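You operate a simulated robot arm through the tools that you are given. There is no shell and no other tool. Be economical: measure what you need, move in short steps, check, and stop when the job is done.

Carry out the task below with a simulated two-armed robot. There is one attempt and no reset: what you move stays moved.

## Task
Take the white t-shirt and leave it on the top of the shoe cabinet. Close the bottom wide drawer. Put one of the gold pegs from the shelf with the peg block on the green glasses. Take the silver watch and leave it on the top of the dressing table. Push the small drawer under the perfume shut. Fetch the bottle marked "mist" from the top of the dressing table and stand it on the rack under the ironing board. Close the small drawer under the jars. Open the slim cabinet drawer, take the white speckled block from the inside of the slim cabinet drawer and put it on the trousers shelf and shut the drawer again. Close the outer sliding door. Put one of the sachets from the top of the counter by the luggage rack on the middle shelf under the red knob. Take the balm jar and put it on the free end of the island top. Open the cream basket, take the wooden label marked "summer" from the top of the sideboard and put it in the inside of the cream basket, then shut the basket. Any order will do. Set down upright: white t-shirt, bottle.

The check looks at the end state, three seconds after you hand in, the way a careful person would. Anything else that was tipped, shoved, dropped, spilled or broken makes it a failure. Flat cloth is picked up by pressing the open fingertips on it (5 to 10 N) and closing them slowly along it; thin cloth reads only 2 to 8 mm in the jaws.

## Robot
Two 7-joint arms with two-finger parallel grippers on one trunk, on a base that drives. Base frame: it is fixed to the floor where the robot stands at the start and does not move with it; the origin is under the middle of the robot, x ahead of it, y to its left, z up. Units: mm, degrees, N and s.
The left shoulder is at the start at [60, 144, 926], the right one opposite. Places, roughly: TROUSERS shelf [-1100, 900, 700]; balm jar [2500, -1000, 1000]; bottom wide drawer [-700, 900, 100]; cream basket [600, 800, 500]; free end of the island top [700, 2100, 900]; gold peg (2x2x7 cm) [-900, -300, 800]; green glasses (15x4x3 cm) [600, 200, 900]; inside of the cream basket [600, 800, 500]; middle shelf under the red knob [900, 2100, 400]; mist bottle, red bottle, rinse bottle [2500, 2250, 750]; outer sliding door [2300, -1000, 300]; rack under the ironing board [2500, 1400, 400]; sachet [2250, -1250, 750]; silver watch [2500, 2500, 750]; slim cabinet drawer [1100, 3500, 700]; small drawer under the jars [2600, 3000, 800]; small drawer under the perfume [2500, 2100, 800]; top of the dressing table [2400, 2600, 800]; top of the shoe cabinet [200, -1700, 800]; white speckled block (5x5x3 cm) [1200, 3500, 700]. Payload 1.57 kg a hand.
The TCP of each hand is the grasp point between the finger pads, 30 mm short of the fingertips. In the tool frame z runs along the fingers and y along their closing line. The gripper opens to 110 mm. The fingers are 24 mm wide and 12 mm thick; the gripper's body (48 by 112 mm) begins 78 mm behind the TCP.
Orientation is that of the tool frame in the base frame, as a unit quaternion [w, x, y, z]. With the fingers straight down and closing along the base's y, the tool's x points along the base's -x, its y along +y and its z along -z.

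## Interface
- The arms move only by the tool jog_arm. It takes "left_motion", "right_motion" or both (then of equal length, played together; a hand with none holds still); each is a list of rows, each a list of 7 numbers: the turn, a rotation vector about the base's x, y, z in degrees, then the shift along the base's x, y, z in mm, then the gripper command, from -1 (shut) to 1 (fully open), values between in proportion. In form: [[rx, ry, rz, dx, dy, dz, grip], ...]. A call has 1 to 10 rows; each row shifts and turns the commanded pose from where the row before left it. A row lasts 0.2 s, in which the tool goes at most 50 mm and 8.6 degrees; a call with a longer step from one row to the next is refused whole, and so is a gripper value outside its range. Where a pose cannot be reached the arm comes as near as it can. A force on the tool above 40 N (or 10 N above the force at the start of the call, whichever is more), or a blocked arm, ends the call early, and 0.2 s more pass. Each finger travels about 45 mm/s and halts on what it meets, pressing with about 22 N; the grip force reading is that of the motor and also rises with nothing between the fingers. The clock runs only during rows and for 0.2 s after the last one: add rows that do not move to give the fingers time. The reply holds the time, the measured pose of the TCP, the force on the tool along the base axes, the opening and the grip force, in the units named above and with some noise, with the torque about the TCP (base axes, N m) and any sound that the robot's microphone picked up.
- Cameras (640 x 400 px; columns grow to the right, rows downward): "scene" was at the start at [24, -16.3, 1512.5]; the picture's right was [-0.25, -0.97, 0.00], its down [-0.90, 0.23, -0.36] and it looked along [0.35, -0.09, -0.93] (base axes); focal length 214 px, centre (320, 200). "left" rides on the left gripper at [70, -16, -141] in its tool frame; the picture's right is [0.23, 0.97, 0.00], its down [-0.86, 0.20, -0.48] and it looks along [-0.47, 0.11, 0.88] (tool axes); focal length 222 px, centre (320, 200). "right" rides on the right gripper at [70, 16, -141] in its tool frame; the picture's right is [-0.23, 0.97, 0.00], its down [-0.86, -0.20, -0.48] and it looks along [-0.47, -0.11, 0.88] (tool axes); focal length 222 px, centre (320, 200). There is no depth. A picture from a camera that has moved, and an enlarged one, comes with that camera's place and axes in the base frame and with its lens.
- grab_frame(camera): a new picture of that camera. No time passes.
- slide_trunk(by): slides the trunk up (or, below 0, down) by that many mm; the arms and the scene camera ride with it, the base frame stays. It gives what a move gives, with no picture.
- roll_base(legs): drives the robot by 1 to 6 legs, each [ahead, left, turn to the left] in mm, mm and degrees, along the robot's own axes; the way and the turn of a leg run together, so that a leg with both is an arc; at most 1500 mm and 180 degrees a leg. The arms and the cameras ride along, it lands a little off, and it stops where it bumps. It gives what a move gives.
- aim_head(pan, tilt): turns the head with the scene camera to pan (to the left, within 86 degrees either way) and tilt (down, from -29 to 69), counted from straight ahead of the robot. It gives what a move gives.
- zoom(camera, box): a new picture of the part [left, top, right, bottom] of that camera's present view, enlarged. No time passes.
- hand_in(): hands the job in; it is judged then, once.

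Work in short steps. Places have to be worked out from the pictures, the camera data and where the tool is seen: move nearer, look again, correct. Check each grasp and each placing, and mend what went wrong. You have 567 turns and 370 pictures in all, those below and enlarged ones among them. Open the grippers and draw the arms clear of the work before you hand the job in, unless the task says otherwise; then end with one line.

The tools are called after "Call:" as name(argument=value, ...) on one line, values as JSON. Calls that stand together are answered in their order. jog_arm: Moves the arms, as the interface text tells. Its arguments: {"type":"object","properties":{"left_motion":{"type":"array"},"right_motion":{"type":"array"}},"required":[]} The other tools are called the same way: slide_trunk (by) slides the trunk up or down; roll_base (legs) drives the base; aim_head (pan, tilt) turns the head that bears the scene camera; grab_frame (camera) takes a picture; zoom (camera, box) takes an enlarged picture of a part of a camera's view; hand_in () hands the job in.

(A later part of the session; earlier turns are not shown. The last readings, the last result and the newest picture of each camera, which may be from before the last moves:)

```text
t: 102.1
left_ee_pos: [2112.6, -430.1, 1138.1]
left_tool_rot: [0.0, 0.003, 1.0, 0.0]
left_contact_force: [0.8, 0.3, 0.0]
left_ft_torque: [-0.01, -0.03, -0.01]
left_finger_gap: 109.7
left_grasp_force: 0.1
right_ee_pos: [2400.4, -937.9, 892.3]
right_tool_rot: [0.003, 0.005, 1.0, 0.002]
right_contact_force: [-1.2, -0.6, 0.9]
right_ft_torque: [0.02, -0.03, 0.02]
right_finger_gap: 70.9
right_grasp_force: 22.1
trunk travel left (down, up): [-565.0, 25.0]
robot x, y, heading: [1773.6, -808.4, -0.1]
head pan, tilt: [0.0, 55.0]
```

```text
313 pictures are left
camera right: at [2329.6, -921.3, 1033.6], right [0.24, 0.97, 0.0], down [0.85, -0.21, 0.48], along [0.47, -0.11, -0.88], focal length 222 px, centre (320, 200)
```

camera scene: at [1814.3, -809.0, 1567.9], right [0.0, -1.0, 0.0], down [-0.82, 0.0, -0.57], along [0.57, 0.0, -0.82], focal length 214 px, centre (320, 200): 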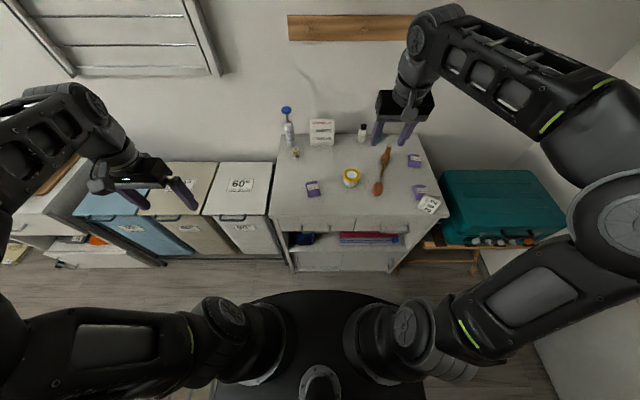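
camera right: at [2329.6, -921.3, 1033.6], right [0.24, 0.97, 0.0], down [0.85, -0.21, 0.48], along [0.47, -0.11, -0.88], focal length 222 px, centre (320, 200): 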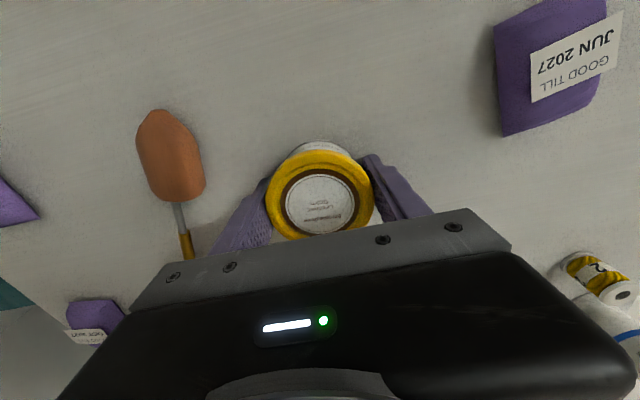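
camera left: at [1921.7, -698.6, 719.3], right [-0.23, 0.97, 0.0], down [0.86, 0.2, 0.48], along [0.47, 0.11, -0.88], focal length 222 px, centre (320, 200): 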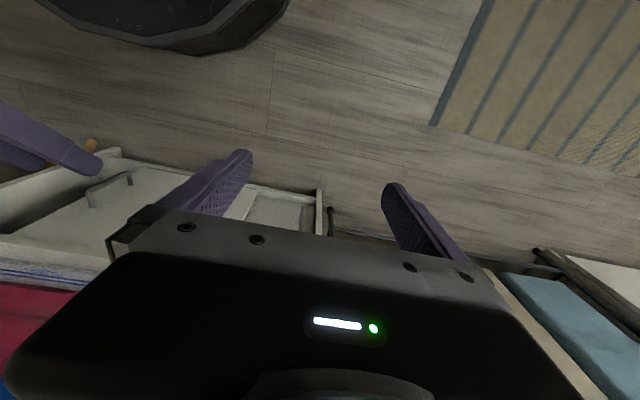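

Jar held. I lift it, draw it back, and send the left hand over the near sachet at ≈[2360, −778].

Call:
jog_arm(right_motion=[[0, 0, 0, 0, 0, 30, 0], [0, 0, 0, 0, 0, 40, 0], [0, 0, 0, 0, -10, 40, 0], [0, 0, 0, -10, -30, 40, 0], [0, 0, 0, -20, -30, 0, 0], [0, 0, 0, -30, -30, 0, 0], [0, 0, 0, -30, -30, 0, 0], [0, 0, 0, -30, -30, 0, 0]], left_motion=[[0, 0, 0, 25, -35, 0, 1], [0, 0, 0, 32, -45, 0, 1], [0, 0, 0, 32, -45, -10, 1], [0, 0, 0, 32, -45, -10, 1], [0, 0, 0, 32, -45, -20, 1], [0, 0, 0, 32, -45, -30, 1], [0, 0, 0, 32, -45, -30, 1], [0, 0, 0, 25, -40, -30, 1]])

Call:
grab_frame(camera="left")

```text
refused: row 2 steps farther than a row can; nothing moved
```

```text
312 pictures are left
camera left: at [2044.1, -446.9, 1279.3], right [-0.22, 0.97, 0.0], down [0.86, 0.2, 0.48], along [0.47, 0.11, -0.88], focal length 222 px, centre (320, 200)
```

left: 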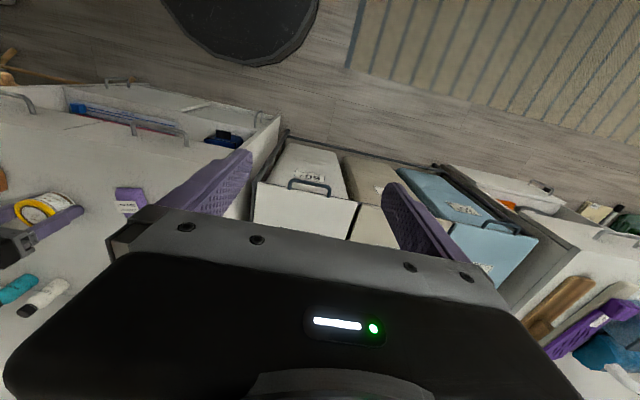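

Row step was over 50 mm; same plan in smaller steps.

Call:
jog_arm(right_motion=[[0, 0, 0, 0, 0, 30, 0], [0, 0, 0, 0, 0, 40, 0], [0, 0, 0, 0, -10, 40, 0], [0, 0, 0, -10, -30, 30, 0], [0, 0, 0, -20, -30, 0, 0], [0, 0, 0, -30, -30, 0, 0], [0, 0, 0, -30, -30, 0, 0], [0, 0, 0, -30, -30, 0, 0], [0, 0, 0, 0, 0, 0, 0]], left_motion=[[0, 0, 0, 26, -36, 0, 1], [0, 0, 0, 28, -40, 0, 1], [0, 0, 0, 28, -39, -5, 1], [0, 0, 0, 28, -39, -10, 1], [0, 0, 0, 28, -39, -10, 1], [0, 0, 0, 28, -39, -10, 1], [0, 0, 0, 28, -39, -10, 1], [0, 0, 0, 28, -39, -10, 1], [0, 0, 0, 28, -39, -10, 1]])

Call:
grab_frame(camera="left")

```text
t: 104.1
left_ee_pos: [2360.4, -781.4, 1072.0]
left_tool_rot: [0.0, 0.001, 1.0, 0.001]
left_contact_force: [1.0, -0.3, 0.1]
left_ft_torque: [0.05, 0.01, -0.04]
left_finger_gap: 110.1
left_grasp_force: 0.1
right_ee_pos: [2279.6, -1098.4, 1031.9]
right_tool_rot: [0.002, 0.006, 1.0, 0.003]
right_contact_force: [0.3, -0.4, -1.3]
right_ft_torque: [0.04, 0.02, -0.06]
right_finger_gap: 70.3
right_grasp_force: 22.2
trunk travel left (down, up): [-565.0, 25.0]
robot x, y, heading: [1771.7, -805.8, -0.3]
head pan, tilt: [0.0, 55.0]
```

```text
311 pictures are left
camera left: at [2293.5, -798.0, 1213.8], right [-0.22, 0.97, 0.0], down [0.86, 0.2, 0.48], along [0.47, 0.11, -0.88], focal length 222 px, centre (320, 200)
```

left: 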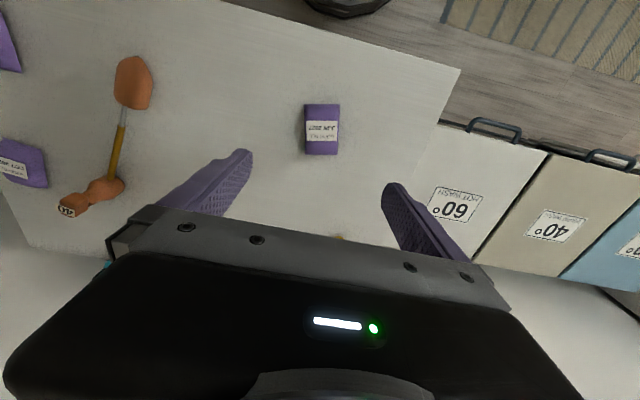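

Sachet at [2359, −779], rotated ~13°, 54 mm wide. I align and descend close to the counter.

Call:
jog_arm(left_motion=[[0, 0, 6.5, 0, 2, -30, 0.6], [0, 0, 6.5, 0, 0, -40, 0.6], [0, 0, 0, 0, 0, -40, 0.6], [0, 0, 0, 0, 0, -40, 0.6], [0, 0, 0, 0, 0, -20, 0.6], [0, 0, 0, 0, 0, -7, 0.6], [0, 0, 0, 0, 0, 0, 0.6]])

Call:
grab_frame(camera="left")

```text
t: 105.7
left_ee_pos: [2361.7, -776.3, 896.3]
left_tool_rot: [0.0, -0.113, 0.994, 0.0]
left_contact_force: [-0.1, -0.3, -0.7]
left_ft_torque: [-0.01, 0.02, -0.03]
left_finger_gap: 88.2
left_grasp_force: 0.0
right_ee_pos: [2279.7, -1096.6, 1031.5]
right_tool_rot: [0.002, 0.006, 1.0, 0.002]
right_contact_force: [-0.2, 1.3, -1.1]
right_ft_torque: [0.01, 0.02, 0.02]
right_finger_gap: 70.5
right_grasp_force: 21.7
trunk travel left (down, up): [-565.0, 25.0]
robot x, y, heading: [1770.2, -807.7, 0.1]
head pan, tilt: [0.0, 55.0]
```

```text
310 pictures are left
camera left: at [2299.2, -808.0, 1037.2], right [-0.44, 0.9, 0.0], down [0.79, 0.38, 0.48], along [0.43, 0.21, -0.88], focal length 222 px, centre (320, 200)
```

left: 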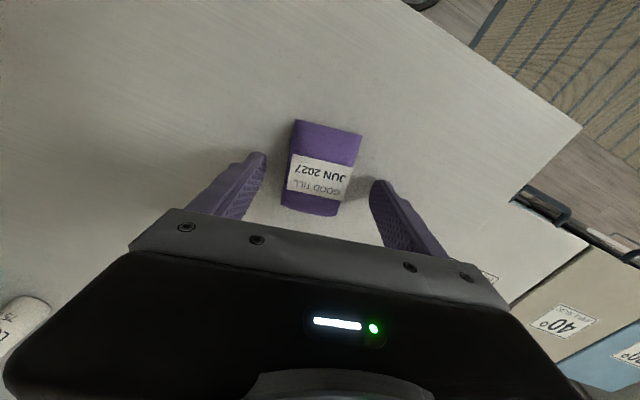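

Geometry confirms alignment (14°). Lower 3 mm and close on the sachet.

Call:
jog_arm(left_motion=[[0, 0, 0, -3, -3, -3, 0.6], [0, 0, 0, 0, 0, 0, 0.2], [0, 0, 0, 0, 0, 0, 0], [0, 0, 0, 0, 0, 0, -0.3], [0, 0, 0, 0, 0, 0, -0.4], [0, 0, 0, 0, 0, 0, -0.4]])

Call:
jog_arm(left_motion=[[0, 0, 0, 0, 0, 20, -0.4], [0, 0, 0, 0, 0, 40, -0.4], [0, 0, 0, 0, 0, 40, -0.4]])

Call:
grab_frame(camera="left")

```text
t: 107.1
left_ee_pos: [2358.4, -779.2, 892.4]
left_tool_rot: [0.0, -0.112, 0.994, 0.0]
left_contact_force: [0.4, 0.7, 0.1]
left_ft_torque: [0.01, 0.02, 0.0]
left_finger_gap: 44.7
left_grasp_force: 22.0
right_ee_pos: [2279.2, -1097.0, 1032.8]
right_tool_rot: [0.001, 0.006, 1.0, 0.001]
right_contact_force: [-1.1, 0.3, -2.6]
right_ft_torque: [0.01, 0.0, 0.01]
right_finger_gap: 70.7
right_grasp_force: 22.0
trunk travel left (down, up): [-565.0, 25.0]
robot x, y, heading: [1769.6, -807.6, -0.0]
head pan, tilt: [0.0, 55.0]
```

```text
t: 107.9
left_ee_pos: [2357.1, -781.1, 992.2]
left_tool_rot: [0.0, -0.112, 0.994, -0.001]
left_contact_force: [-0.5, -0.5, 0.5]
left_ft_torque: [0.01, 0.02, -0.01]
left_finger_gap: 45.1
left_grasp_force: 22.2
right_ee_pos: [2279.5, -1095.8, 1032.5]
right_tool_rot: [0.003, 0.006, 1.0, 0.002]
right_contact_force: [-0.8, -0.2, -2.3]
right_ft_torque: [0.01, 0.01, -0.02]
right_finger_gap: 70.3
right_grasp_force: 22.5
trunk travel left (down, up): [-565.0, 25.0]
robot x, y, heading: [1773.4, -804.7, 0.1]
head pan, tilt: [0.0, 55.0]
```

```text
309 pictures are left
camera left: at [2294.0, -812.8, 1134.0], right [-0.44, 0.9, 0.0], down [0.79, 0.38, 0.48], along [0.43, 0.21, -0.88], focal length 222 px, centre (320, 200)
```

left: 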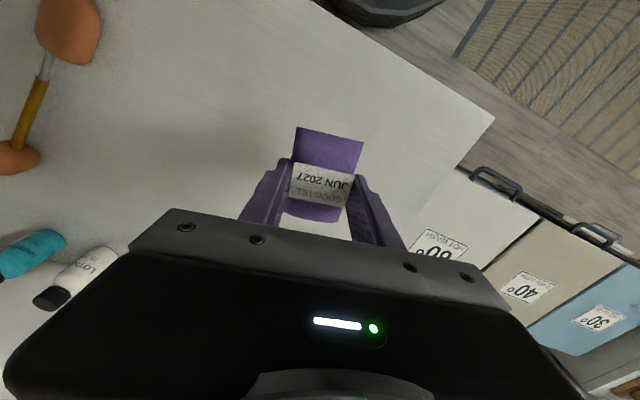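

Both held. I draw the left hand in, back up 250, turn left to face +y and look.

Call:
jog_arm(left_motion=[[0, 0, 0, -30, 20, 30, -0.4], [0, 0, 0, -35, 30, 10, -0.4], [0, 0, 0, -35, 30, 0, -0.4], [0, 0, 0, -35, 30, 0, -0.4], [0, 0, 0, -35, 30, 0, -0.4]], right_motion=[[0, 0, 0, -25, 0, 0, 0], [0, 0, 0, -25, 0, 0, 0], [0, 0, 0, -25, 0, 0, 0], [0, 0, 0, -25, 0, 0, 0], [0, 0, 0, 0, 0, 0, 0]])

Call:
roll_base(legs=[[-200, 0, 0], [0, 0, 90]])

Call:
aim_head(pan=15, tilt=25)

Call:
grab_frame(camera="scene")

```text
t: 109.1
left_ee_pos: [2188.6, -637.6, 1031.0]
left_tool_rot: [0.0, -0.112, 0.994, -0.001]
left_contact_force: [-1.0, 0.7, 0.3]
left_ft_torque: [-0.01, 0.0, 0.02]
left_finger_gap: 44.8
left_grasp_force: 22.3
right_ee_pos: [2178.7, -1097.2, 1032.7]
right_tool_rot: [0.002, 0.006, 1.0, 0.002]
right_contact_force: [-0.1, -0.3, -2.0]
right_ft_torque: [-0.01, 0.0, 0.02]
right_finger_gap: 70.6
right_grasp_force: 22.1
trunk travel left (down, up): [-565.0, 25.0]
robot x, y, heading: [1770.6, -806.6, -0.1]
head pan, tilt: [0.0, 55.0]
```

```text
t: 114.4
left_ee_pos: [1416.0, -384.9, 1031.8]
left_tool_rot: [0.0, 0.772, -0.636, 0.001]
left_contact_force: [-0.3, 0.3, -0.1]
left_ft_torque: [-0.02, -0.02, 0.01]
left_finger_gap: 44.7
left_grasp_force: 21.8
right_ee_pos: [1875.7, -409.0, 1032.5]
right_tool_rot: [0.0, -0.691, 0.723, 0.003]
right_contact_force: [0.1, 0.4, -1.9]
right_ft_torque: [-0.01, 0.0, 0.07]
right_finger_gap: 70.4
right_grasp_force: 21.8
trunk travel left (down, up): [-565.0, 25.0]
robot x, y, heading: [1570.6, -806.1, 88.1]
head pan, tilt: [0.0, 55.0]
```

```text
t: 115.4
left_ee_pos: [1415.6, -384.6, 1031.9]
left_tool_rot: [0.001, 0.772, -0.636, 0.0]
left_contact_force: [-0.4, -0.6, -0.2]
left_ft_torque: [0.0, -0.04, 0.0]
left_finger_gap: 44.8
left_grasp_force: 22.4
right_ee_pos: [1874.1, -408.8, 1032.0]
right_tool_rot: [0.001, -0.691, 0.723, 0.003]
right_contact_force: [-0.7, 0.1, -1.3]
right_ft_torque: [0.01, -0.01, 0.02]
right_finger_gap: 70.3
right_grasp_force: 22.0
trunk travel left (down, up): [-565.0, 25.0]
robot x, y, heading: [1568.5, -805.7, 88.2]
head pan, tilt: [15.0, 25.0]
```

```text
308 pictures are left
camera scene: at [1548.7, -748.7, 1611.8], right [0.97, 0.22, 0.0], down [0.1, -0.41, -0.91], along [-0.2, 0.88, -0.42], focal length 214 px, centre (320, 200)
```

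scene: 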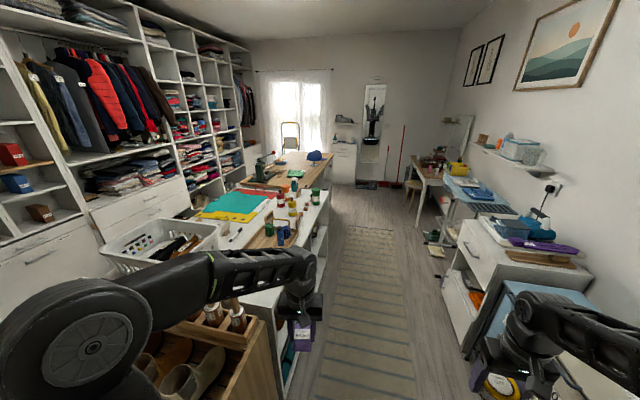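

The aisle is clear. I shift right 150 and drive ahead 1400 to see the island's aisle side.

Call:
roll_base(legs=[[0, -170, 1.8], [1450, 0, 0]])

Call:
aim_head(pan=45, tilt=30)

Call:
grab_frame(camera="scene")

Call:
aim_head(pan=-20, tilt=30)

Call:
grab_frame(camera="scene")

```text
t: 123.6
left_ee_pos: [1583.5, 1058.3, 1031.7]
left_tool_rot: [0.0, 0.78, -0.626, -0.001]
left_contact_force: [0.1, 0.6, -0.7]
left_ft_torque: [0.01, 0.01, -0.03]
left_finger_gap: 44.8
left_grasp_force: 22.0
right_ee_pos: [2041.7, 1048.0, 1030.8]
right_tool_rot: [0.0, -0.701, 0.714, 0.002]
right_contact_force: [-0.3, 0.8, -2.1]
right_ft_torque: [-0.04, -0.01, -0.04]
right_finger_gap: 70.5
right_grasp_force: 21.6
trunk travel left (down, up): [-565.0, 25.0]
robot x, y, heading: [1746.2, 641.4, 90.0]
head pan, tilt: [15.0, 25.0]
```

```text
t: 124.6
left_ee_pos: [1582.7, 1056.1, 1031.6]
left_tool_rot: [0.001, 0.781, -0.625, 0.0]
left_contact_force: [0.4, 0.4, -0.2]
left_ft_torque: [0.0, 0.02, 0.0]
left_finger_gap: 44.8
left_grasp_force: 21.4
right_ee_pos: [2043.1, 1046.4, 1032.8]
right_tool_rot: [0.0, -0.701, 0.714, 0.003]
right_contact_force: [-0.2, 0.0, -1.2]
right_ft_torque: [0.0, 0.0, 0.0]
right_finger_gap: 70.4
right_grasp_force: 22.2
trunk travel left (down, up): [-565.0, 25.0]
robot x, y, heading: [1749.7, 641.9, 89.8]
head pan, tilt: [45.0, 30.0]
```

```text
307 pictures are left
camera scene: at [1684.9, 672.7, 1604.0], right [0.71, 0.7, 0.0], down [0.35, -0.36, -0.87], along [-0.61, 0.62, -0.5], focal length 214 px, centre (320, 200)
```

scene: 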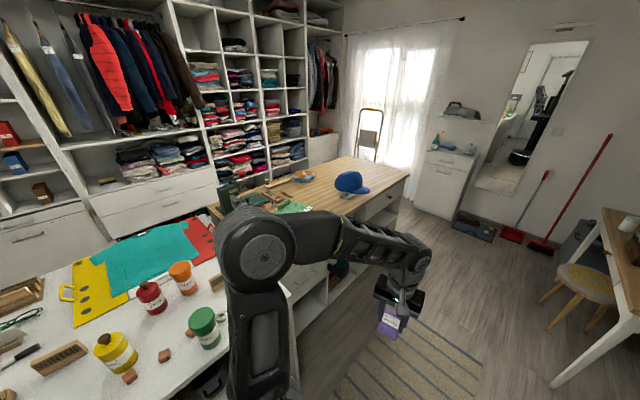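

```text
t: 125.9
left_ee_pos: [1582.3, 1057.5, 1031.4]
left_tool_rot: [0.0, 0.78, -0.625, 0.0]
left_contact_force: [0.3, 0.9, 0.2]
left_ft_torque: [0.0, -0.02, 0.01]
left_finger_gap: 44.6
left_grasp_force: 21.8
right_ee_pos: [2041.7, 1047.2, 1031.6]
right_tool_rot: [0.0, -0.701, 0.714, 0.003]
right_contact_force: [0.0, 0.0, -2.1]
right_ft_torque: [0.02, 0.0, -0.01]
right_finger_gap: 70.3
right_grasp_force: 22.1
trunk travel left (down, up): [-565.0, 25.0]
robot x, y, heading: [1750.0, 644.9, 89.6]
head pan, tilt: [-20.0, 30.0]
```

```text
306 pictures are left
camera scene: at [1779.8, 693.1, 1603.9], right [0.94, -0.35, 0.0], down [-0.17, -0.47, -0.87], along [0.3, 0.81, -0.5], focal length 214 px, centre (320, 200)
```

scene: 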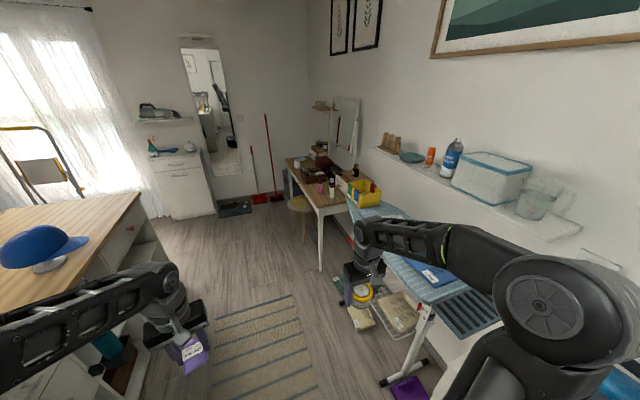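

The red knob shows on the island's aisle face, far end. Let me zoom in on the wooden labels and the island side.

Call:
zoom(camera="scene", box=[60, 180, 220, 400])

Call:
aim_head(pan=60, tilt=40)

Call:
zoom(camera="scene", box=[60, 150, 320, 320])

```text
1.82 times, centred on (140, 290) of scene
camera zoom: at [1779.8, 693.1, 1603.9], right [0.94, -0.35, 0.0], down [-0.17, -0.47, -0.87], along [0.3, 0.81, -0.5], focal length 390 px, centre (647, 36)
```

zoom: 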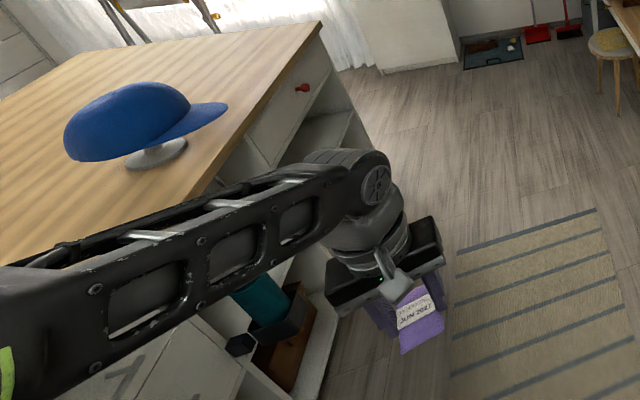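

```text
t: 127.5
left_ee_pos: [1581.6, 1057.9, 1029.9]
left_tool_rot: [0.0, 0.78, -0.625, 0.0]
left_contact_force: [0.2, 0.0, -1.1]
left_ft_torque: [-0.02, 0.0, 0.02]
left_finger_gap: 44.8
left_grasp_force: 22.3
right_ee_pos: [2042.4, 1047.1, 1031.3]
right_tool_rot: [0.0, -0.701, 0.713, 0.002]
right_contact_force: [0.4, 0.5, -2.1]
right_ft_torque: [-0.01, 0.02, -0.02]
right_finger_gap: 70.6
right_grasp_force: 21.9
trunk travel left (down, up): [-565.0, 25.0]
robot x, y, heading: [1751.4, 637.0, 89.6]
head pan, tilt: [60.0, 40.0]
```

```text
2.35 times, centred on (190, 235) of scene
camera zoom: at [1675.0, 651.3, 1588.6], right [0.51, 0.86, 0.0], down [0.55, -0.33, -0.77], along [-0.66, 0.39, -0.64], focal length 505 px, centre (626, 118)
```

zoom: 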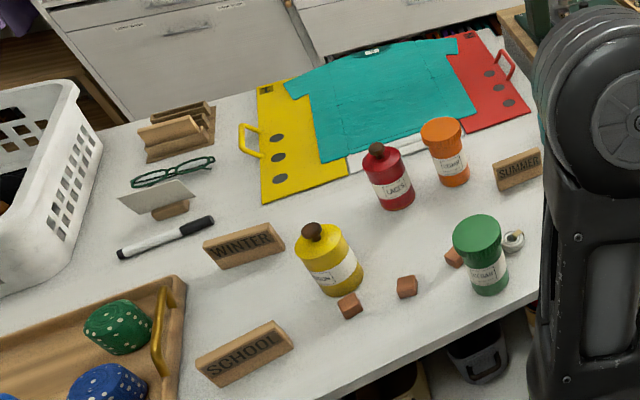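

SUMMER label found at about [966, 820] beside the orange canister. Now I drive on to the island's far end and turn to face it.

Call:
roll_base(legs=[[1400, 0, 0], [0, 0, 90]])

Call:
aim_head(pan=0, tilt=40)

Call:
grab_frame(camera="scene")

```text
t: 138.5
left_ee_pos: [1337.7, 1900.9, 1032.1]
left_tool_rot: [0.0, 0.992, 0.123, 0.001]
left_contact_force: [-0.5, -0.4, 0.2]
left_ft_torque: [-0.01, 0.04, 0.01]
left_finger_gap: 44.6
left_grasp_force: 21.7
right_ee_pos: [1336.1, 2361.2, 1032.5]
right_tool_rot: [0.002, 1.0, 0.004, -0.002]
right_contact_force: [-0.9, 1.0, -2.4]
right_ft_torque: [0.0, -0.01, 0.01]
right_finger_gap: 70.4
right_grasp_force: 21.5
trunk travel left (down, up): [-565.0, 25.0]
robot x, y, heading: [1749.9, 2077.8, -178.7]
head pan, tilt: [60.0, 40.0]
```

```text
t: 139.8
left_ee_pos: [1338.3, 1900.7, 1031.5]
left_tool_rot: [0.0, 0.992, 0.124, 0.0]
left_contact_force: [0.0, 0.8, -1.1]
left_ft_torque: [0.0, 0.0, -0.01]
left_finger_gap: 44.8
left_grasp_force: 22.1
right_ee_pos: [1336.8, 2360.5, 1031.9]
right_tool_rot: [0.002, 1.0, 0.004, -0.002]
right_contact_force: [0.0, -0.3, -1.5]
right_ft_torque: [-0.04, -0.01, 0.0]
right_finger_gap: 70.2
right_grasp_force: 22.3
trunk travel left (down, up): [-565.0, 25.0]
robot x, y, heading: [1754.8, 2079.5, -179.1]
head pan, tilt: [0.0, 40.0]
```

```text
303 pictures are left
camera scene: at [1694.8, 2075.3, 1588.6], right [-0.02, 1.0, 0.0], down [0.64, 0.01, -0.77], along [-0.77, -0.02, -0.64], focal length 214 px, centre (320, 200)
```

scene: 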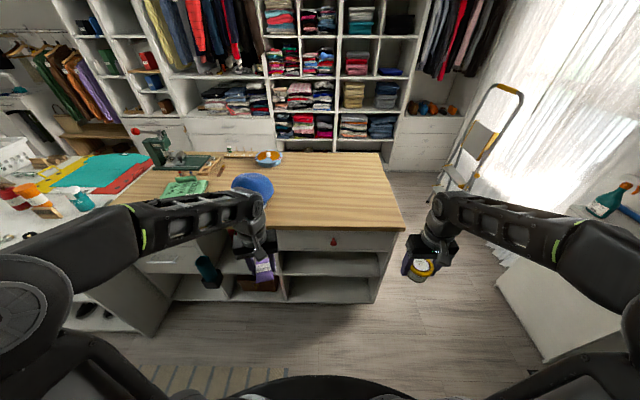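

Zoom on the shelf column under the red knob and the free end.

Call:
zoom(camera="scene", box=[230, 200, 430, 325])

```text
3.20 times, centred on (330, 262) of scene
camera zoom: at [1694.8, 2075.3, 1588.6], right [-0.02, 1.0, 0.0], down [0.64, 0.01, -0.77], along [-0.77, -0.02, -0.64], focal length 686 px, centre (288, 0)
```

zoom: 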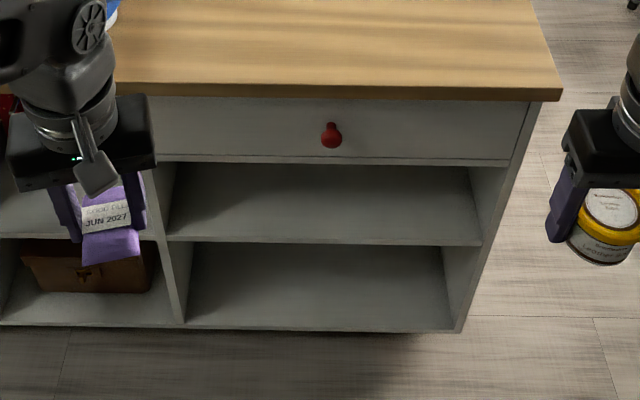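

Middle shelf: z≈443, opening to 685, y 1840–2390, front x≈1010. First the jar: I drive ahead 270 and set it on the free end with the right hand.

Call:
roll_base(legs=[[270, 0, -0.9]])

Call:
jog_arm(right_motion=[[0, 0, 0, -40, 0, 0, 0], [0, 0, 0, -45, -10, 0, 0], [0, 0, 0, -45, -10, 0, 0], [0, 0, 0, -45, -10, 0, 0], [0, 0, 0, -30, -10, -30, 0], [0, 0, 0, 0, 0, -30, 0]])

Call:
grab_frame(camera="right")

Call:
grab_frame(camera="scene")

```text
t: 141.7
left_ee_pos: [1061.6, 1902.7, 1031.9]
left_tool_rot: [0.0, 0.993, 0.116, 0.0]
left_contact_force: [0.0, 1.5, 0.4]
left_ft_torque: [0.01, 0.0, 0.0]
left_finger_gap: 44.8
left_grasp_force: 22.0
right_ee_pos: [1065.6, 2362.9, 1030.7]
right_tool_rot: [0.003, 1.0, -0.001, -0.002]
right_contact_force: [-0.3, 0.6, -2.3]
right_ft_torque: [0.0, -0.05, 0.0]
right_finger_gap: 70.5
right_grasp_force: 22.1
trunk travel left (down, up): [-565.0, 25.0]
robot x, y, heading: [1475.1, 2078.2, -179.5]
head pan, tilt: [0.0, 40.0]
```

```text
t: 143.1
left_ee_pos: [1062.9, 1902.3, 1031.3]
left_tool_rot: [0.0, 0.993, 0.117, 0.0]
left_contact_force: [0.1, -0.6, -0.1]
left_ft_torque: [0.01, -0.04, -0.02]
left_finger_gap: 44.8
left_grasp_force: 22.2
right_ee_pos: [863.6, 2322.9, 968.4]
right_tool_rot: [0.002, 1.0, -0.001, -0.001]
right_contact_force: [0.0, -0.3, -1.1]
right_ft_torque: [-0.01, 0.04, 0.02]
right_finger_gap: 70.1
right_grasp_force: 22.3
trunk travel left (down, up): [-565.0, 25.0]
robot x, y, heading: [1476.2, 2078.4, -179.5]
head pan, tilt: [0.0, 40.0]
```

```text
301 pictures are left
camera right: at [932.6, 2307.7, 1110.4], right [-0.23, -0.97, 0.0], down [-0.85, 0.2, 0.48], along [-0.47, 0.11, -0.88], focal length 222 px, centre (320, 200)
```

right: 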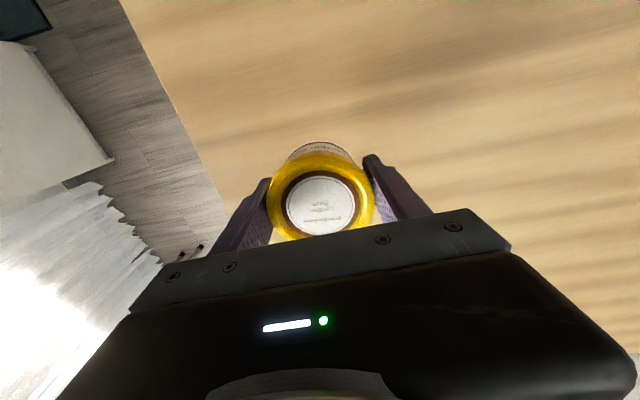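

```text
300 pictures are left
camera scene: at [1421.5, 2072.6, 1588.6], right [-0.01, 1.0, 0.0], down [0.64, 0.0, -0.77], along [-0.77, -0.01, -0.64], focal length 214 px, centre (320, 200)
```

scene: 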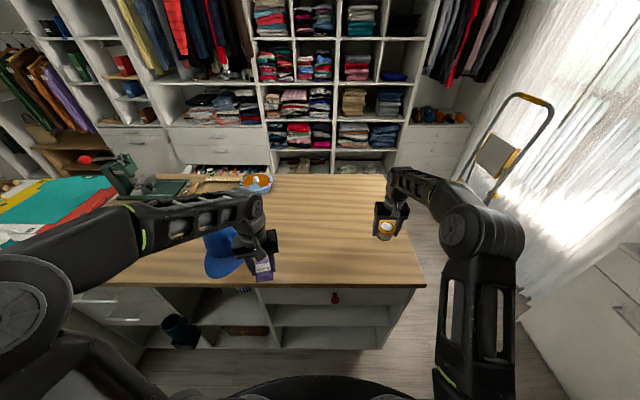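

Over the free end, near its edge; I shift 70 mm inward and lower until contact.

Call:
jog_arm(right_motion=[[0, 0, 0, 0, -35, 0, 0], [0, 0, 0, 0, -35, 0, 0], [0, 0, 0, 0, 0, -20, 0], [0, 0, 0, 0, 0, -15, 0], [0, 0, 0, 0, 0, -10, 0], [0, 0, 0, 0, 0, -8, 0], [0, 0, 0, 0, 0, -8, 0], [0, 0, 0, 0, 0, -8, 0], [0, 0, 0, 0, 0, -8, 0]])

```text
t: 145.0
left_ee_pos: [1066.0, 1902.9, 1032.0]
left_tool_rot: [0.0, 0.993, 0.117, -0.001]
left_contact_force: [-0.3, -0.5, 0.0]
left_ft_torque: [-0.01, 0.01, -0.02]
left_finger_gap: 44.7
left_grasp_force: 21.9
right_ee_pos: [861.3, 2252.5, 911.4]
right_tool_rot: [0.002, 1.0, -0.003, -0.008]
right_contact_force: [9.7, 0.7, 20.3]
right_ft_torque: [0.82, -0.52, -0.55]
right_finger_gap: 70.5
right_grasp_force: 21.9
trunk travel left (down, up): [-565.0, 25.0]
robot x, y, heading: [1477.2, 2077.8, -179.6]
head pan, tilt: [0.0, 40.0]
stopped in row 9 (right hand): the force on the tool passed its limit (the readings are from after the stop); the commanded pose is now the measured one
```

Contact at z 911. Release, then lift.

Call:
jog_arm(right_motion=[[0, 0, 0, 0, 0, 2, 0.2], [0, 0, 0, 0, 0, 0, 0.5], [0, 0, 0, 0, 0, 0, 0.8], [0, 0, 0, 0, 0, 0, 1], [0, 0, 0, 0, 0, 20, 1], [0, 0, 0, 0, 0, 40, 1], [0, 0, 0, 0, 0, 40, 1], [0, 0, 0, 30, 20, 30, 1], [0, 0, 0, 40, 20, 0, 1], [0, 0, 0, 45, 20, 0, 1]])

Call:
jog_arm(right_motion=[[0, 0, 0, 45, 20, 0, 1], [0, 0, 0, 45, 20, 0, 1], [0, 0, 0, 45, 20, 0, 1]])

Call:
zoom(camera="scene", box=[270, 160, 450, 300])

```text
t: 147.2
left_ee_pos: [1064.3, 1904.0, 1031.6]
left_tool_rot: [0.0, 0.993, 0.116, -0.001]
left_contact_force: [0.1, -0.3, -0.2]
left_ft_torque: [0.0, 0.0, 0.0]
left_finger_gap: 44.7
left_grasp_force: 22.3
right_ee_pos: [978.4, 2315.1, 1038.6]
right_tool_rot: [0.002, 1.0, -0.002, -0.008]
right_contact_force: [0.4, 0.0, -0.7]
right_ft_torque: [0.03, 0.04, 0.0]
right_finger_gap: 110.1
right_grasp_force: 0.0
trunk travel left (down, up): [-565.0, 25.0]
robot x, y, heading: [1479.6, 2078.1, -179.6]
head pan, tilt: [0.0, 40.0]
```

```text
t: 148.0
left_ee_pos: [1063.5, 1904.2, 1033.9]
left_tool_rot: [0.0, 0.993, 0.116, -0.001]
left_contact_force: [1.0, 0.3, 1.1]
left_ft_torque: [0.0, 0.02, -0.04]
left_finger_gap: 44.8
left_grasp_force: 22.1
right_ee_pos: [1111.8, 2374.3, 1038.0]
right_tool_rot: [0.002, 1.0, -0.002, -0.007]
right_contact_force: [0.7, -0.1, -0.7]
right_ft_torque: [0.02, 0.03, 0.01]
right_finger_gap: 109.9
right_grasp_force: 0.1
trunk travel left (down, up): [-565.0, 25.0]
robot x, y, heading: [1479.1, 2076.6, -179.6]
head pan, tilt: [0.0, 40.0]
```

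```text
2.86 times, centred on (360, 230) of scene
camera zoom: at [1423.7, 2072.9, 1588.7], right [-0.01, 1.0, 0.0], down [0.64, 0.0, -0.77], along [-0.77, -0.01, -0.64], focal length 613 px, centre (206, 114)
```

zoom: 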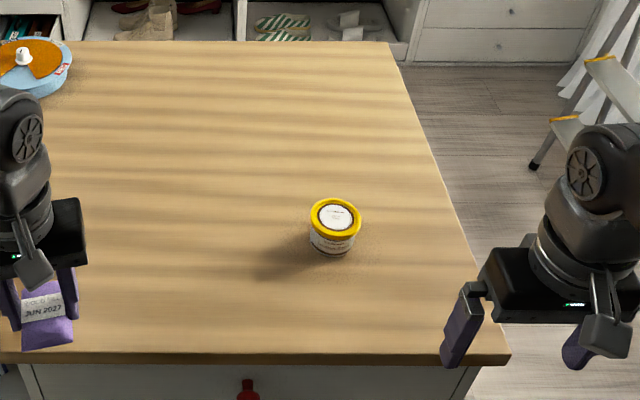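

Jar set. Now the sachet: back up 260, lower the trunk, and pitch the left hand forward at arm's length.

Call:
roll_base(legs=[[-260, 0, -0.4]])

Call:
slide_trunk(by=-320)

Call:
jog_arm(left_motion=[[0, 0, -6.5, -30, 10, 0, -0.4], [0, 0, -6.5, -30, 10, 0, -0.4], [0, 8, 0, -30, 10, -20, -0.4], [0, 8, 0, -25, 10, -25, -0.4], [0, 8, 0, -20, 10, -25, -0.4], [0, 8, 0, -20, 10, -25, -0.4], [0, 8, 0, -20, 10, -25, -0.4], [0, 8, 0, -10, 10, -20, -0.4], [0, 5, 0, 0, 0, -20, -0.4]])

Call:
grab_frame(camera="scene")

Call:
grab_frame(camera="left")

```text
t: 149.8
left_ee_pos: [1320.7, 1908.6, 1032.6]
left_tool_rot: [0.0, 0.994, 0.112, -0.001]
left_contact_force: [-0.3, 0.2, -0.1]
left_ft_torque: [-0.03, 0.0, 0.01]
left_finger_gap: 44.7
left_grasp_force: 21.8
right_ee_pos: [1373.2, 2378.7, 1037.2]
right_tool_rot: [0.002, 1.0, -0.007, -0.007]
right_contact_force: [0.4, 0.3, 0.3]
right_ft_torque: [0.0, -0.01, 0.02]
right_finger_gap: 109.8
right_grasp_force: 0.0
trunk travel left (down, up): [-565.0, 25.0]
robot x, y, heading: [1741.0, 2080.0, 179.7]
head pan, tilt: [0.0, 40.0]
```

```text
t: 153.0
left_ee_pos: [1320.5, 1907.0, 711.7]
left_tool_rot: [0.0, 0.994, 0.111, 0.0]
left_contact_force: [0.2, 0.3, -0.7]
left_ft_torque: [-0.04, -0.01, 0.0]
left_finger_gap: 45.0
left_grasp_force: 22.5
right_ee_pos: [1373.3, 2378.7, 716.2]
right_tool_rot: [0.002, 1.0, -0.007, -0.008]
right_contact_force: [-0.7, 0.4, 0.2]
right_ft_torque: [0.0, 0.01, 0.0]
right_finger_gap: 109.9
right_grasp_force: 0.0
trunk travel left (down, up): [-245.0, 345.0]
robot x, y, heading: [1734.3, 2069.8, 180.0]
head pan, tilt: [0.0, 40.0]
```

```text
t: 155.0
left_ee_pos: [1136.2, 1986.9, 552.5]
left_tool_rot: [0.001, 0.894, -0.002, -0.448]
left_contact_force: [0.4, -0.3, -0.2]
left_ft_torque: [-0.01, -0.02, 0.01]
left_finger_gap: 44.7
left_grasp_force: 21.6
right_ee_pos: [1371.8, 2377.4, 717.0]
right_tool_rot: [0.001, 1.0, -0.007, -0.006]
right_contact_force: [0.5, -0.2, 0.0]
right_ft_torque: [0.02, 0.0, 0.0]
right_finger_gap: 109.8
right_grasp_force: 0.0
trunk travel left (down, up): [-245.0, 345.0]
robot x, y, heading: [1735.9, 2073.4, 179.9]
head pan, tilt: [0.0, 40.0]
```

```text
298 pictures are left
camera scene: at [1681.3, 2073.4, 1268.7], right [0.0, 1.0, 0.0], down [0.64, 0.0, -0.77], along [-0.77, 0.0, -0.64], focal length 214 px, centre (320, 200)
```

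scene: 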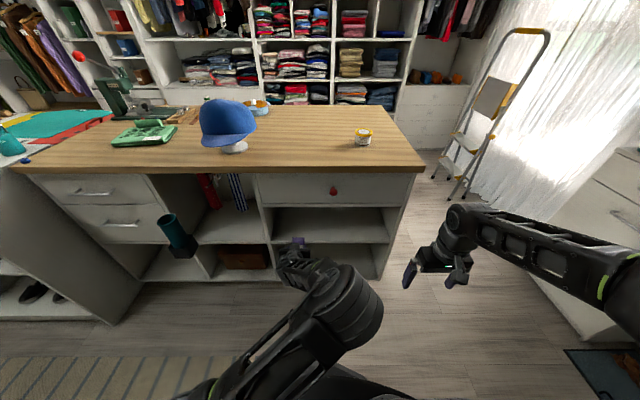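

```text
297 pictures are left
camera left: at [1292.5, 2002.6, 582.1], right [0.13, -0.97, -0.18], down [-0.13, -0.2, 0.97], along [-0.98, -0.11, -0.15], focal length 222 px, centre (320, 200)
```

left: 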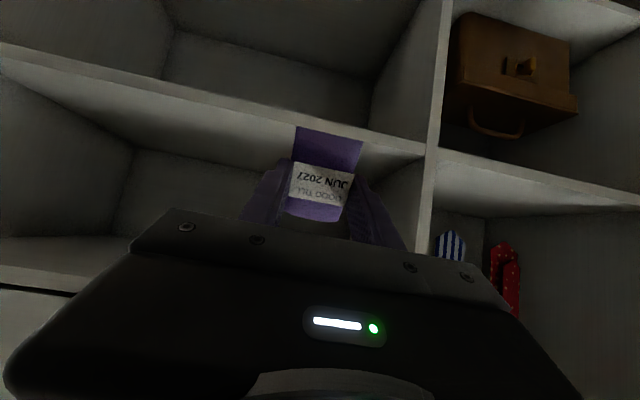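

Shelf edge confirmed at z≈445. I lower to z≈515 and drive ahead 190 to insert the sachet.

Call:
jog_arm(left_motion=[[0, 0, 0, 0, 20, -20, -0.4], [0, 0, 0, 0, 20, -17, -0.4]])

Call:
roll_base(legs=[[190, 0, 0]])

Call:
grab_frame(camera="left")

```text
t: 155.6
left_ee_pos: [1135.9, 2025.9, 514.3]
left_tool_rot: [0.0, 0.895, -0.003, -0.446]
left_contact_force: [-0.3, 0.2, -0.9]
left_ft_torque: [0.01, -0.01, -0.01]
left_finger_gap: 44.8
left_grasp_force: 22.0
right_ee_pos: [1372.2, 2378.8, 716.5]
right_tool_rot: [0.002, 1.0, -0.007, -0.007]
right_contact_force: [0.5, -0.4, 0.7]
right_ft_torque: [0.01, -0.04, -0.03]
right_finger_gap: 110.0
right_grasp_force: 0.0
trunk travel left (down, up): [-245.0, 345.0]
robot x, y, heading: [1736.8, 2076.3, 179.9]
head pan, tilt: [0.0, 40.0]
```

```text
t: 157.2
left_ee_pos: [942.1, 2027.8, 514.0]
left_tool_rot: [0.001, 0.895, -0.002, -0.446]
left_contact_force: [0.1, -0.2, -0.2]
left_ft_torque: [-0.02, 0.03, -0.03]
left_finger_gap: 44.9
left_grasp_force: 21.6
right_ee_pos: [1179.4, 2379.8, 718.0]
right_tool_rot: [0.002, 1.0, -0.006, -0.007]
right_contact_force: [-0.4, -0.2, -0.4]
right_ft_torque: [-0.02, 0.02, -0.02]
right_finger_gap: 109.9
right_grasp_force: 0.2
trunk travel left (down, up): [-245.0, 345.0]
robot x, y, heading: [1540.2, 2074.0, 179.4]
head pan, tilt: [0.0, 40.0]
```

```text
296 pictures are left
camera left: at [1098.6, 2042.7, 543.7], right [0.13, -0.97, -0.18], down [-0.13, -0.2, 0.97], along [-0.98, -0.11, -0.16], focal length 222 px, centre (320, 200)
```

left: 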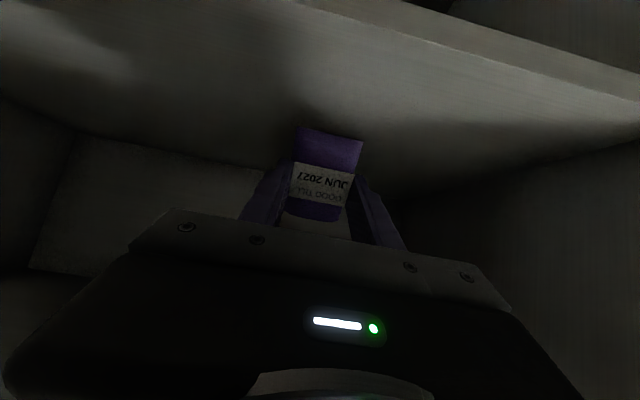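

Inserted. Lower in small steps until contact with the shelf.

Call:
jog_arm(left_motion=[[0, 0, 0, 0, 0, -10, -0.4], [0, 0, 0, 0, 0, -8, -0.4], [0, 0, 0, 0, 0, -6, -0.4], [0, 0, 0, 0, 0, -6, -0.4], [0, 0, 0, 0, 0, -6, -0.4]])

```text
t: 158.4
left_ee_pos: [939.6, 2028.0, 483.3]
left_tool_rot: [-0.001, 0.893, -0.002, -0.451]
left_contact_force: [-5.7, -1.0, 33.1]
left_ft_torque: [-0.01, 0.35, -0.01]
left_finger_gap: 45.0
left_grasp_force: 21.9
right_ee_pos: [1180.4, 2379.2, 718.6]
right_tool_rot: [0.002, 1.0, -0.008, -0.009]
right_contact_force: [0.4, -0.3, -0.1]
right_ft_torque: [0.04, -0.01, -0.04]
right_finger_gap: 110.0
right_grasp_force: 0.2
trunk travel left (down, up): [-245.0, 345.0]
robot x, y, heading: [1540.5, 2076.7, 179.5]
head pan, tilt: [0.0, 40.0]
```

Contact. I ease up 2 mm, open, lift a little and back the base out.

Call:
jog_arm(left_motion=[[0, 0, 0, 0, 0, 2, -0.4], [0, 0, 0, 0, 0, 0, 0], [0, 0, 0, 0, 0, 0, 0.3], [0, 0, 0, 0, 0, 0, 0.5], [0, 0, 0, 8, 0, 8, 0.5], [0, 0, 0, 8, 0, 8, 0.5], [0, 0, 0, 0, 0, 0, 0.5]])

Call:
grab_frame(camera="left")

```text
t: 160.0
left_ee_pos: [959.2, 2027.5, 495.9]
left_tool_rot: [0.002, 0.895, -0.001, -0.446]
left_contact_force: [0.3, -0.5, 0.3]
left_ft_torque: [-0.01, 0.01, -0.01]
left_finger_gap: 82.6
left_grasp_force: 0.0
right_ee_pos: [1179.0, 2380.4, 717.3]
right_tool_rot: [0.002, 1.0, -0.007, -0.006]
right_contact_force: [-0.2, -0.2, -0.1]
right_ft_torque: [0.02, -0.03, 0.02]
right_finger_gap: 110.1
right_grasp_force: 0.0
trunk travel left (down, up): [-245.0, 345.0]
robot x, y, heading: [1543.3, 2078.3, 179.7]
head pan, tilt: [0.0, 40.0]
```

```text
295 pictures are left
camera left: at [1115.1, 2042.9, 525.9], right [0.13, -0.97, -0.18], down [-0.13, -0.2, 0.97], along [-0.98, -0.11, -0.16], focal length 222 px, centre (320, 200)
```

left: 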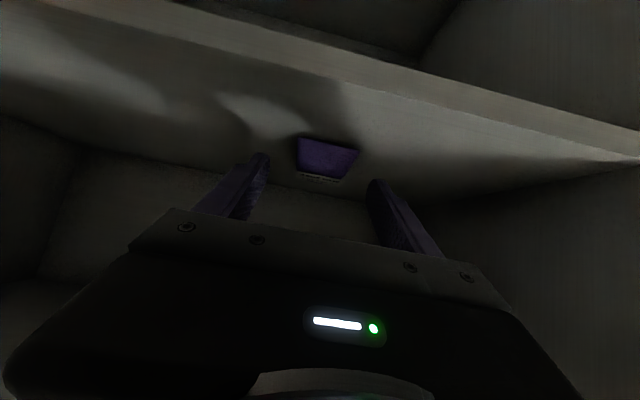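

Sachet lies flat on the shelf. Back out, restore the left hand to tool-down and raise the trunk.

Call:
roll_base(legs=[[-200, 0, 0]])

Call:
jog_arm(left_motion=[[0, -8, 0, 0, -10, 30, 0.5], [0, -8, 0, 0, -10, 30, 0.5], [0, -8, 0, 0, -10, 30, 0.5], [0, -8, 0, 0, -10, 30, 0.5], [0, -8, 0, 10, -10, 20, 0.5], [0, -8, 0, 10, -10, 20, 0.5], [0, -5, 0, 10, -20, 20, 0.5]])

Call:
slide_trunk(by=320)

Call:
aim_head(pan=70, tilt=25)

Call:
zoom(camera="scene", box=[0, 0, 640, 400])

Call:
aim_head(pan=-80, tilt=25)

Call:
grab_frame(camera="scene")

```text
t: 161.6
left_ee_pos: [1159.8, 2027.0, 496.6]
left_tool_rot: [0.0, 0.895, -0.003, -0.446]
left_contact_force: [-1.2, 0.0, 0.0]
left_ft_torque: [0.0, -0.01, -0.03]
left_finger_gap: 82.5
left_grasp_force: 0.0
right_ee_pos: [1382.1, 2377.9, 718.4]
right_tool_rot: [0.002, 1.0, -0.009, -0.007]
right_contact_force: [1.0, -0.3, -0.9]
right_ft_torque: [-0.02, -0.01, -0.03]
right_finger_gap: 109.6
right_grasp_force: 0.1
trunk travel left (down, up): [-245.0, 345.0]
robot x, y, heading: [1744.9, 2078.4, 179.9]
head pan, tilt: [0.0, 40.0]
```

```text
t: 163.2
left_ee_pos: [1190.0, 1947.4, 677.2]
left_tool_rot: [0.0, 1.0, -0.003, 0.001]
left_contact_force: [0.0, 0.2, 0.5]
left_ft_torque: [-0.02, 0.04, -0.01]
left_finger_gap: 82.3
left_grasp_force: 0.1
right_ee_pos: [1380.9, 2378.2, 715.8]
right_tool_rot: [0.002, 1.0, -0.008, -0.007]
right_contact_force: [-0.6, -0.3, 0.4]
right_ft_torque: [0.0, -0.03, 0.03]
right_finger_gap: 110.2
right_grasp_force: 0.1
trunk travel left (down, up): [-245.0, 345.0]
robot x, y, heading: [1745.2, 2076.6, 179.8]
head pan, tilt: [0.0, 40.0]
```

```text
t: 166.4
left_ee_pos: [1189.1, 1948.0, 997.0]
left_tool_rot: [0.0, 1.0, -0.003, -0.001]
left_contact_force: [0.2, -0.4, -0.1]
left_ft_torque: [0.03, -0.03, -0.01]
left_finger_gap: 82.5
left_grasp_force: 0.1
right_ee_pos: [1380.3, 2379.0, 1036.5]
right_tool_rot: [0.002, 1.0, -0.008, -0.007]
right_contact_force: [0.6, 0.1, -0.5]
right_ft_torque: [0.0, 0.01, 0.03]
right_finger_gap: 110.1
right_grasp_force: 0.2
trunk travel left (down, up): [-565.0, 25.0]
robot x, y, heading: [1746.6, 2075.5, 179.7]
head pan, tilt: [0.0, 40.0]
```

```text
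t: 167.8
left_ee_pos: [1189.7, 1947.6, 996.5]
left_tool_rot: [0.0, 1.0, -0.002, 0.0]
left_contact_force: [-0.1, 0.6, -0.4]
left_ft_torque: [-0.03, -0.01, -0.01]
left_finger_gap: 82.7
left_grasp_force: 0.1
right_ee_pos: [1380.8, 2378.1, 1036.9]
right_tool_rot: [0.001, 1.0, -0.008, -0.007]
right_contact_force: [-0.5, 0.7, 0.8]
right_ft_torque: [-0.01, 0.02, -0.03]
right_finger_gap: 110.0
right_grasp_force: 0.1
trunk travel left (down, up): [-565.0, 25.0]
robot x, y, heading: [1744.3, 2076.9, 180.0]
head pan, tilt: [70.0, 25.0]
```

```text
1.00 times, centred on (320, 200) of scene
camera zoom: at [1742.4, 1986.4, 1611.9], right [-0.94, 0.35, 0.0], down [0.15, 0.4, -0.91], along [-0.31, -0.85, -0.42], focal length 214 px, centre (320, 200)
```

zoom: 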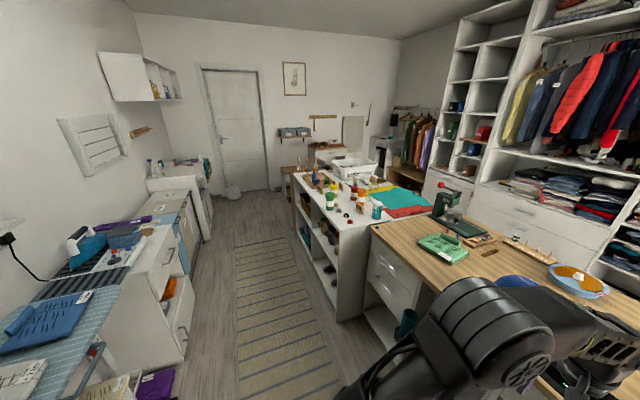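

```text
t: 170.1
left_ee_pos: [1190.9, 1947.9, 998.4]
left_tool_rot: [0.0, 1.0, -0.002, 0.0]
left_contact_force: [0.3, -0.8, 0.3]
left_ft_torque: [0.02, 0.0, 0.01]
left_finger_gap: 82.4
left_grasp_force: 0.1
right_ee_pos: [1381.0, 2378.8, 1037.1]
right_tool_rot: [0.001, 1.0, -0.008, -0.007]
right_contact_force: [-0.6, 0.5, -1.3]
right_ft_torque: [-0.01, 0.0, 0.01]
right_finger_gap: 109.6
right_grasp_force: 0.0
trunk travel left (down, up): [-565.0, 25.0]
robot x, y, heading: [1745.3, 2071.6, 179.8]
head pan, tilt: [-80.0, 25.0]
```

```text
293 pictures are left
camera scene: at [1758.8, 2163.6, 1611.9], right [0.99, 0.17, 0.0], down [0.07, -0.42, -0.91], along [-0.15, 0.89, -0.42], focal length 214 px, centre (320, 200)
```

scene: 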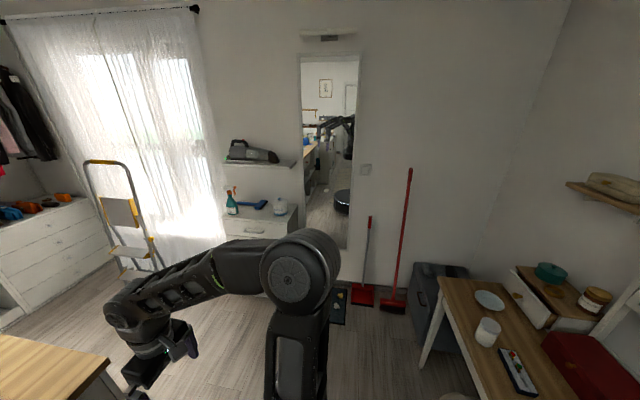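

I move forward a little for clearance, turn around to face the dressing table (+x), and look.

Call:
roll_base(legs=[[100, 0, 0], [0, 0, -180]])

Call:
aim_head(pan=15, tilt=35)

Call:
grab_frame(camera="scene")

```text
t: 178.6
left_ee_pos: [2197.4, 2212.0, 997.4]
left_tool_rot: [0.0, -0.003, 1.0, -0.001]
left_contact_force: [-0.2, -0.2, 0.1]
left_ft_torque: [-0.01, 0.0, -0.04]
left_finger_gap: 82.5
left_grasp_force: 0.0
right_ee_pos: [2010.8, 1777.4, 1036.4]
right_tool_rot: [0.007, 0.002, 1.0, 0.002]
right_contact_force: [-0.2, -0.4, 0.1]
right_ft_torque: [0.03, 0.0, 0.01]
right_finger_gap: 110.1
right_grasp_force: 0.1
trunk travel left (down, up): [-565.0, 25.0]
robot x, y, heading: [1643.9, 2076.7, 0.1]
head pan, tilt: [-80.0, 25.0]
```

```text
t: 180.3
left_ee_pos: [2197.2, 2211.8, 997.7]
left_tool_rot: [0.0, -0.004, 1.0, 0.001]
left_contact_force: [0.4, -0.9, -0.8]
left_ft_torque: [-0.04, 0.02, 0.03]
left_finger_gap: 82.4
left_grasp_force: 0.1
right_ee_pos: [2010.6, 1777.0, 1036.7]
right_tool_rot: [0.006, 0.003, 1.0, 0.001]
right_contact_force: [1.0, 0.0, 0.6]
right_ft_torque: [-0.04, -0.02, -0.02]
right_finger_gap: 110.3
right_grasp_force: 0.0
trunk travel left (down, up): [-565.0, 25.0]
robot x, y, heading: [1642.7, 2077.9, 0.4]
head pan, tilt: [15.0, 35.0]
```

```text
292 pictures are left
camera scene: at [1698.8, 2096.5, 1596.2], right [0.27, -0.96, 0.0], down [-0.55, -0.15, -0.82], along [0.79, 0.22, -0.57], focal length 214 px, centre (320, 200)
```

scene: 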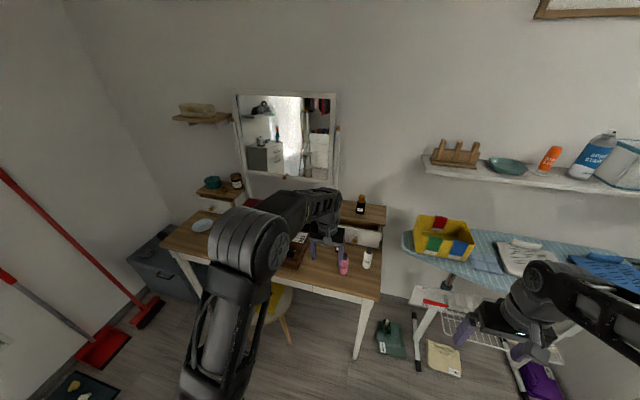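

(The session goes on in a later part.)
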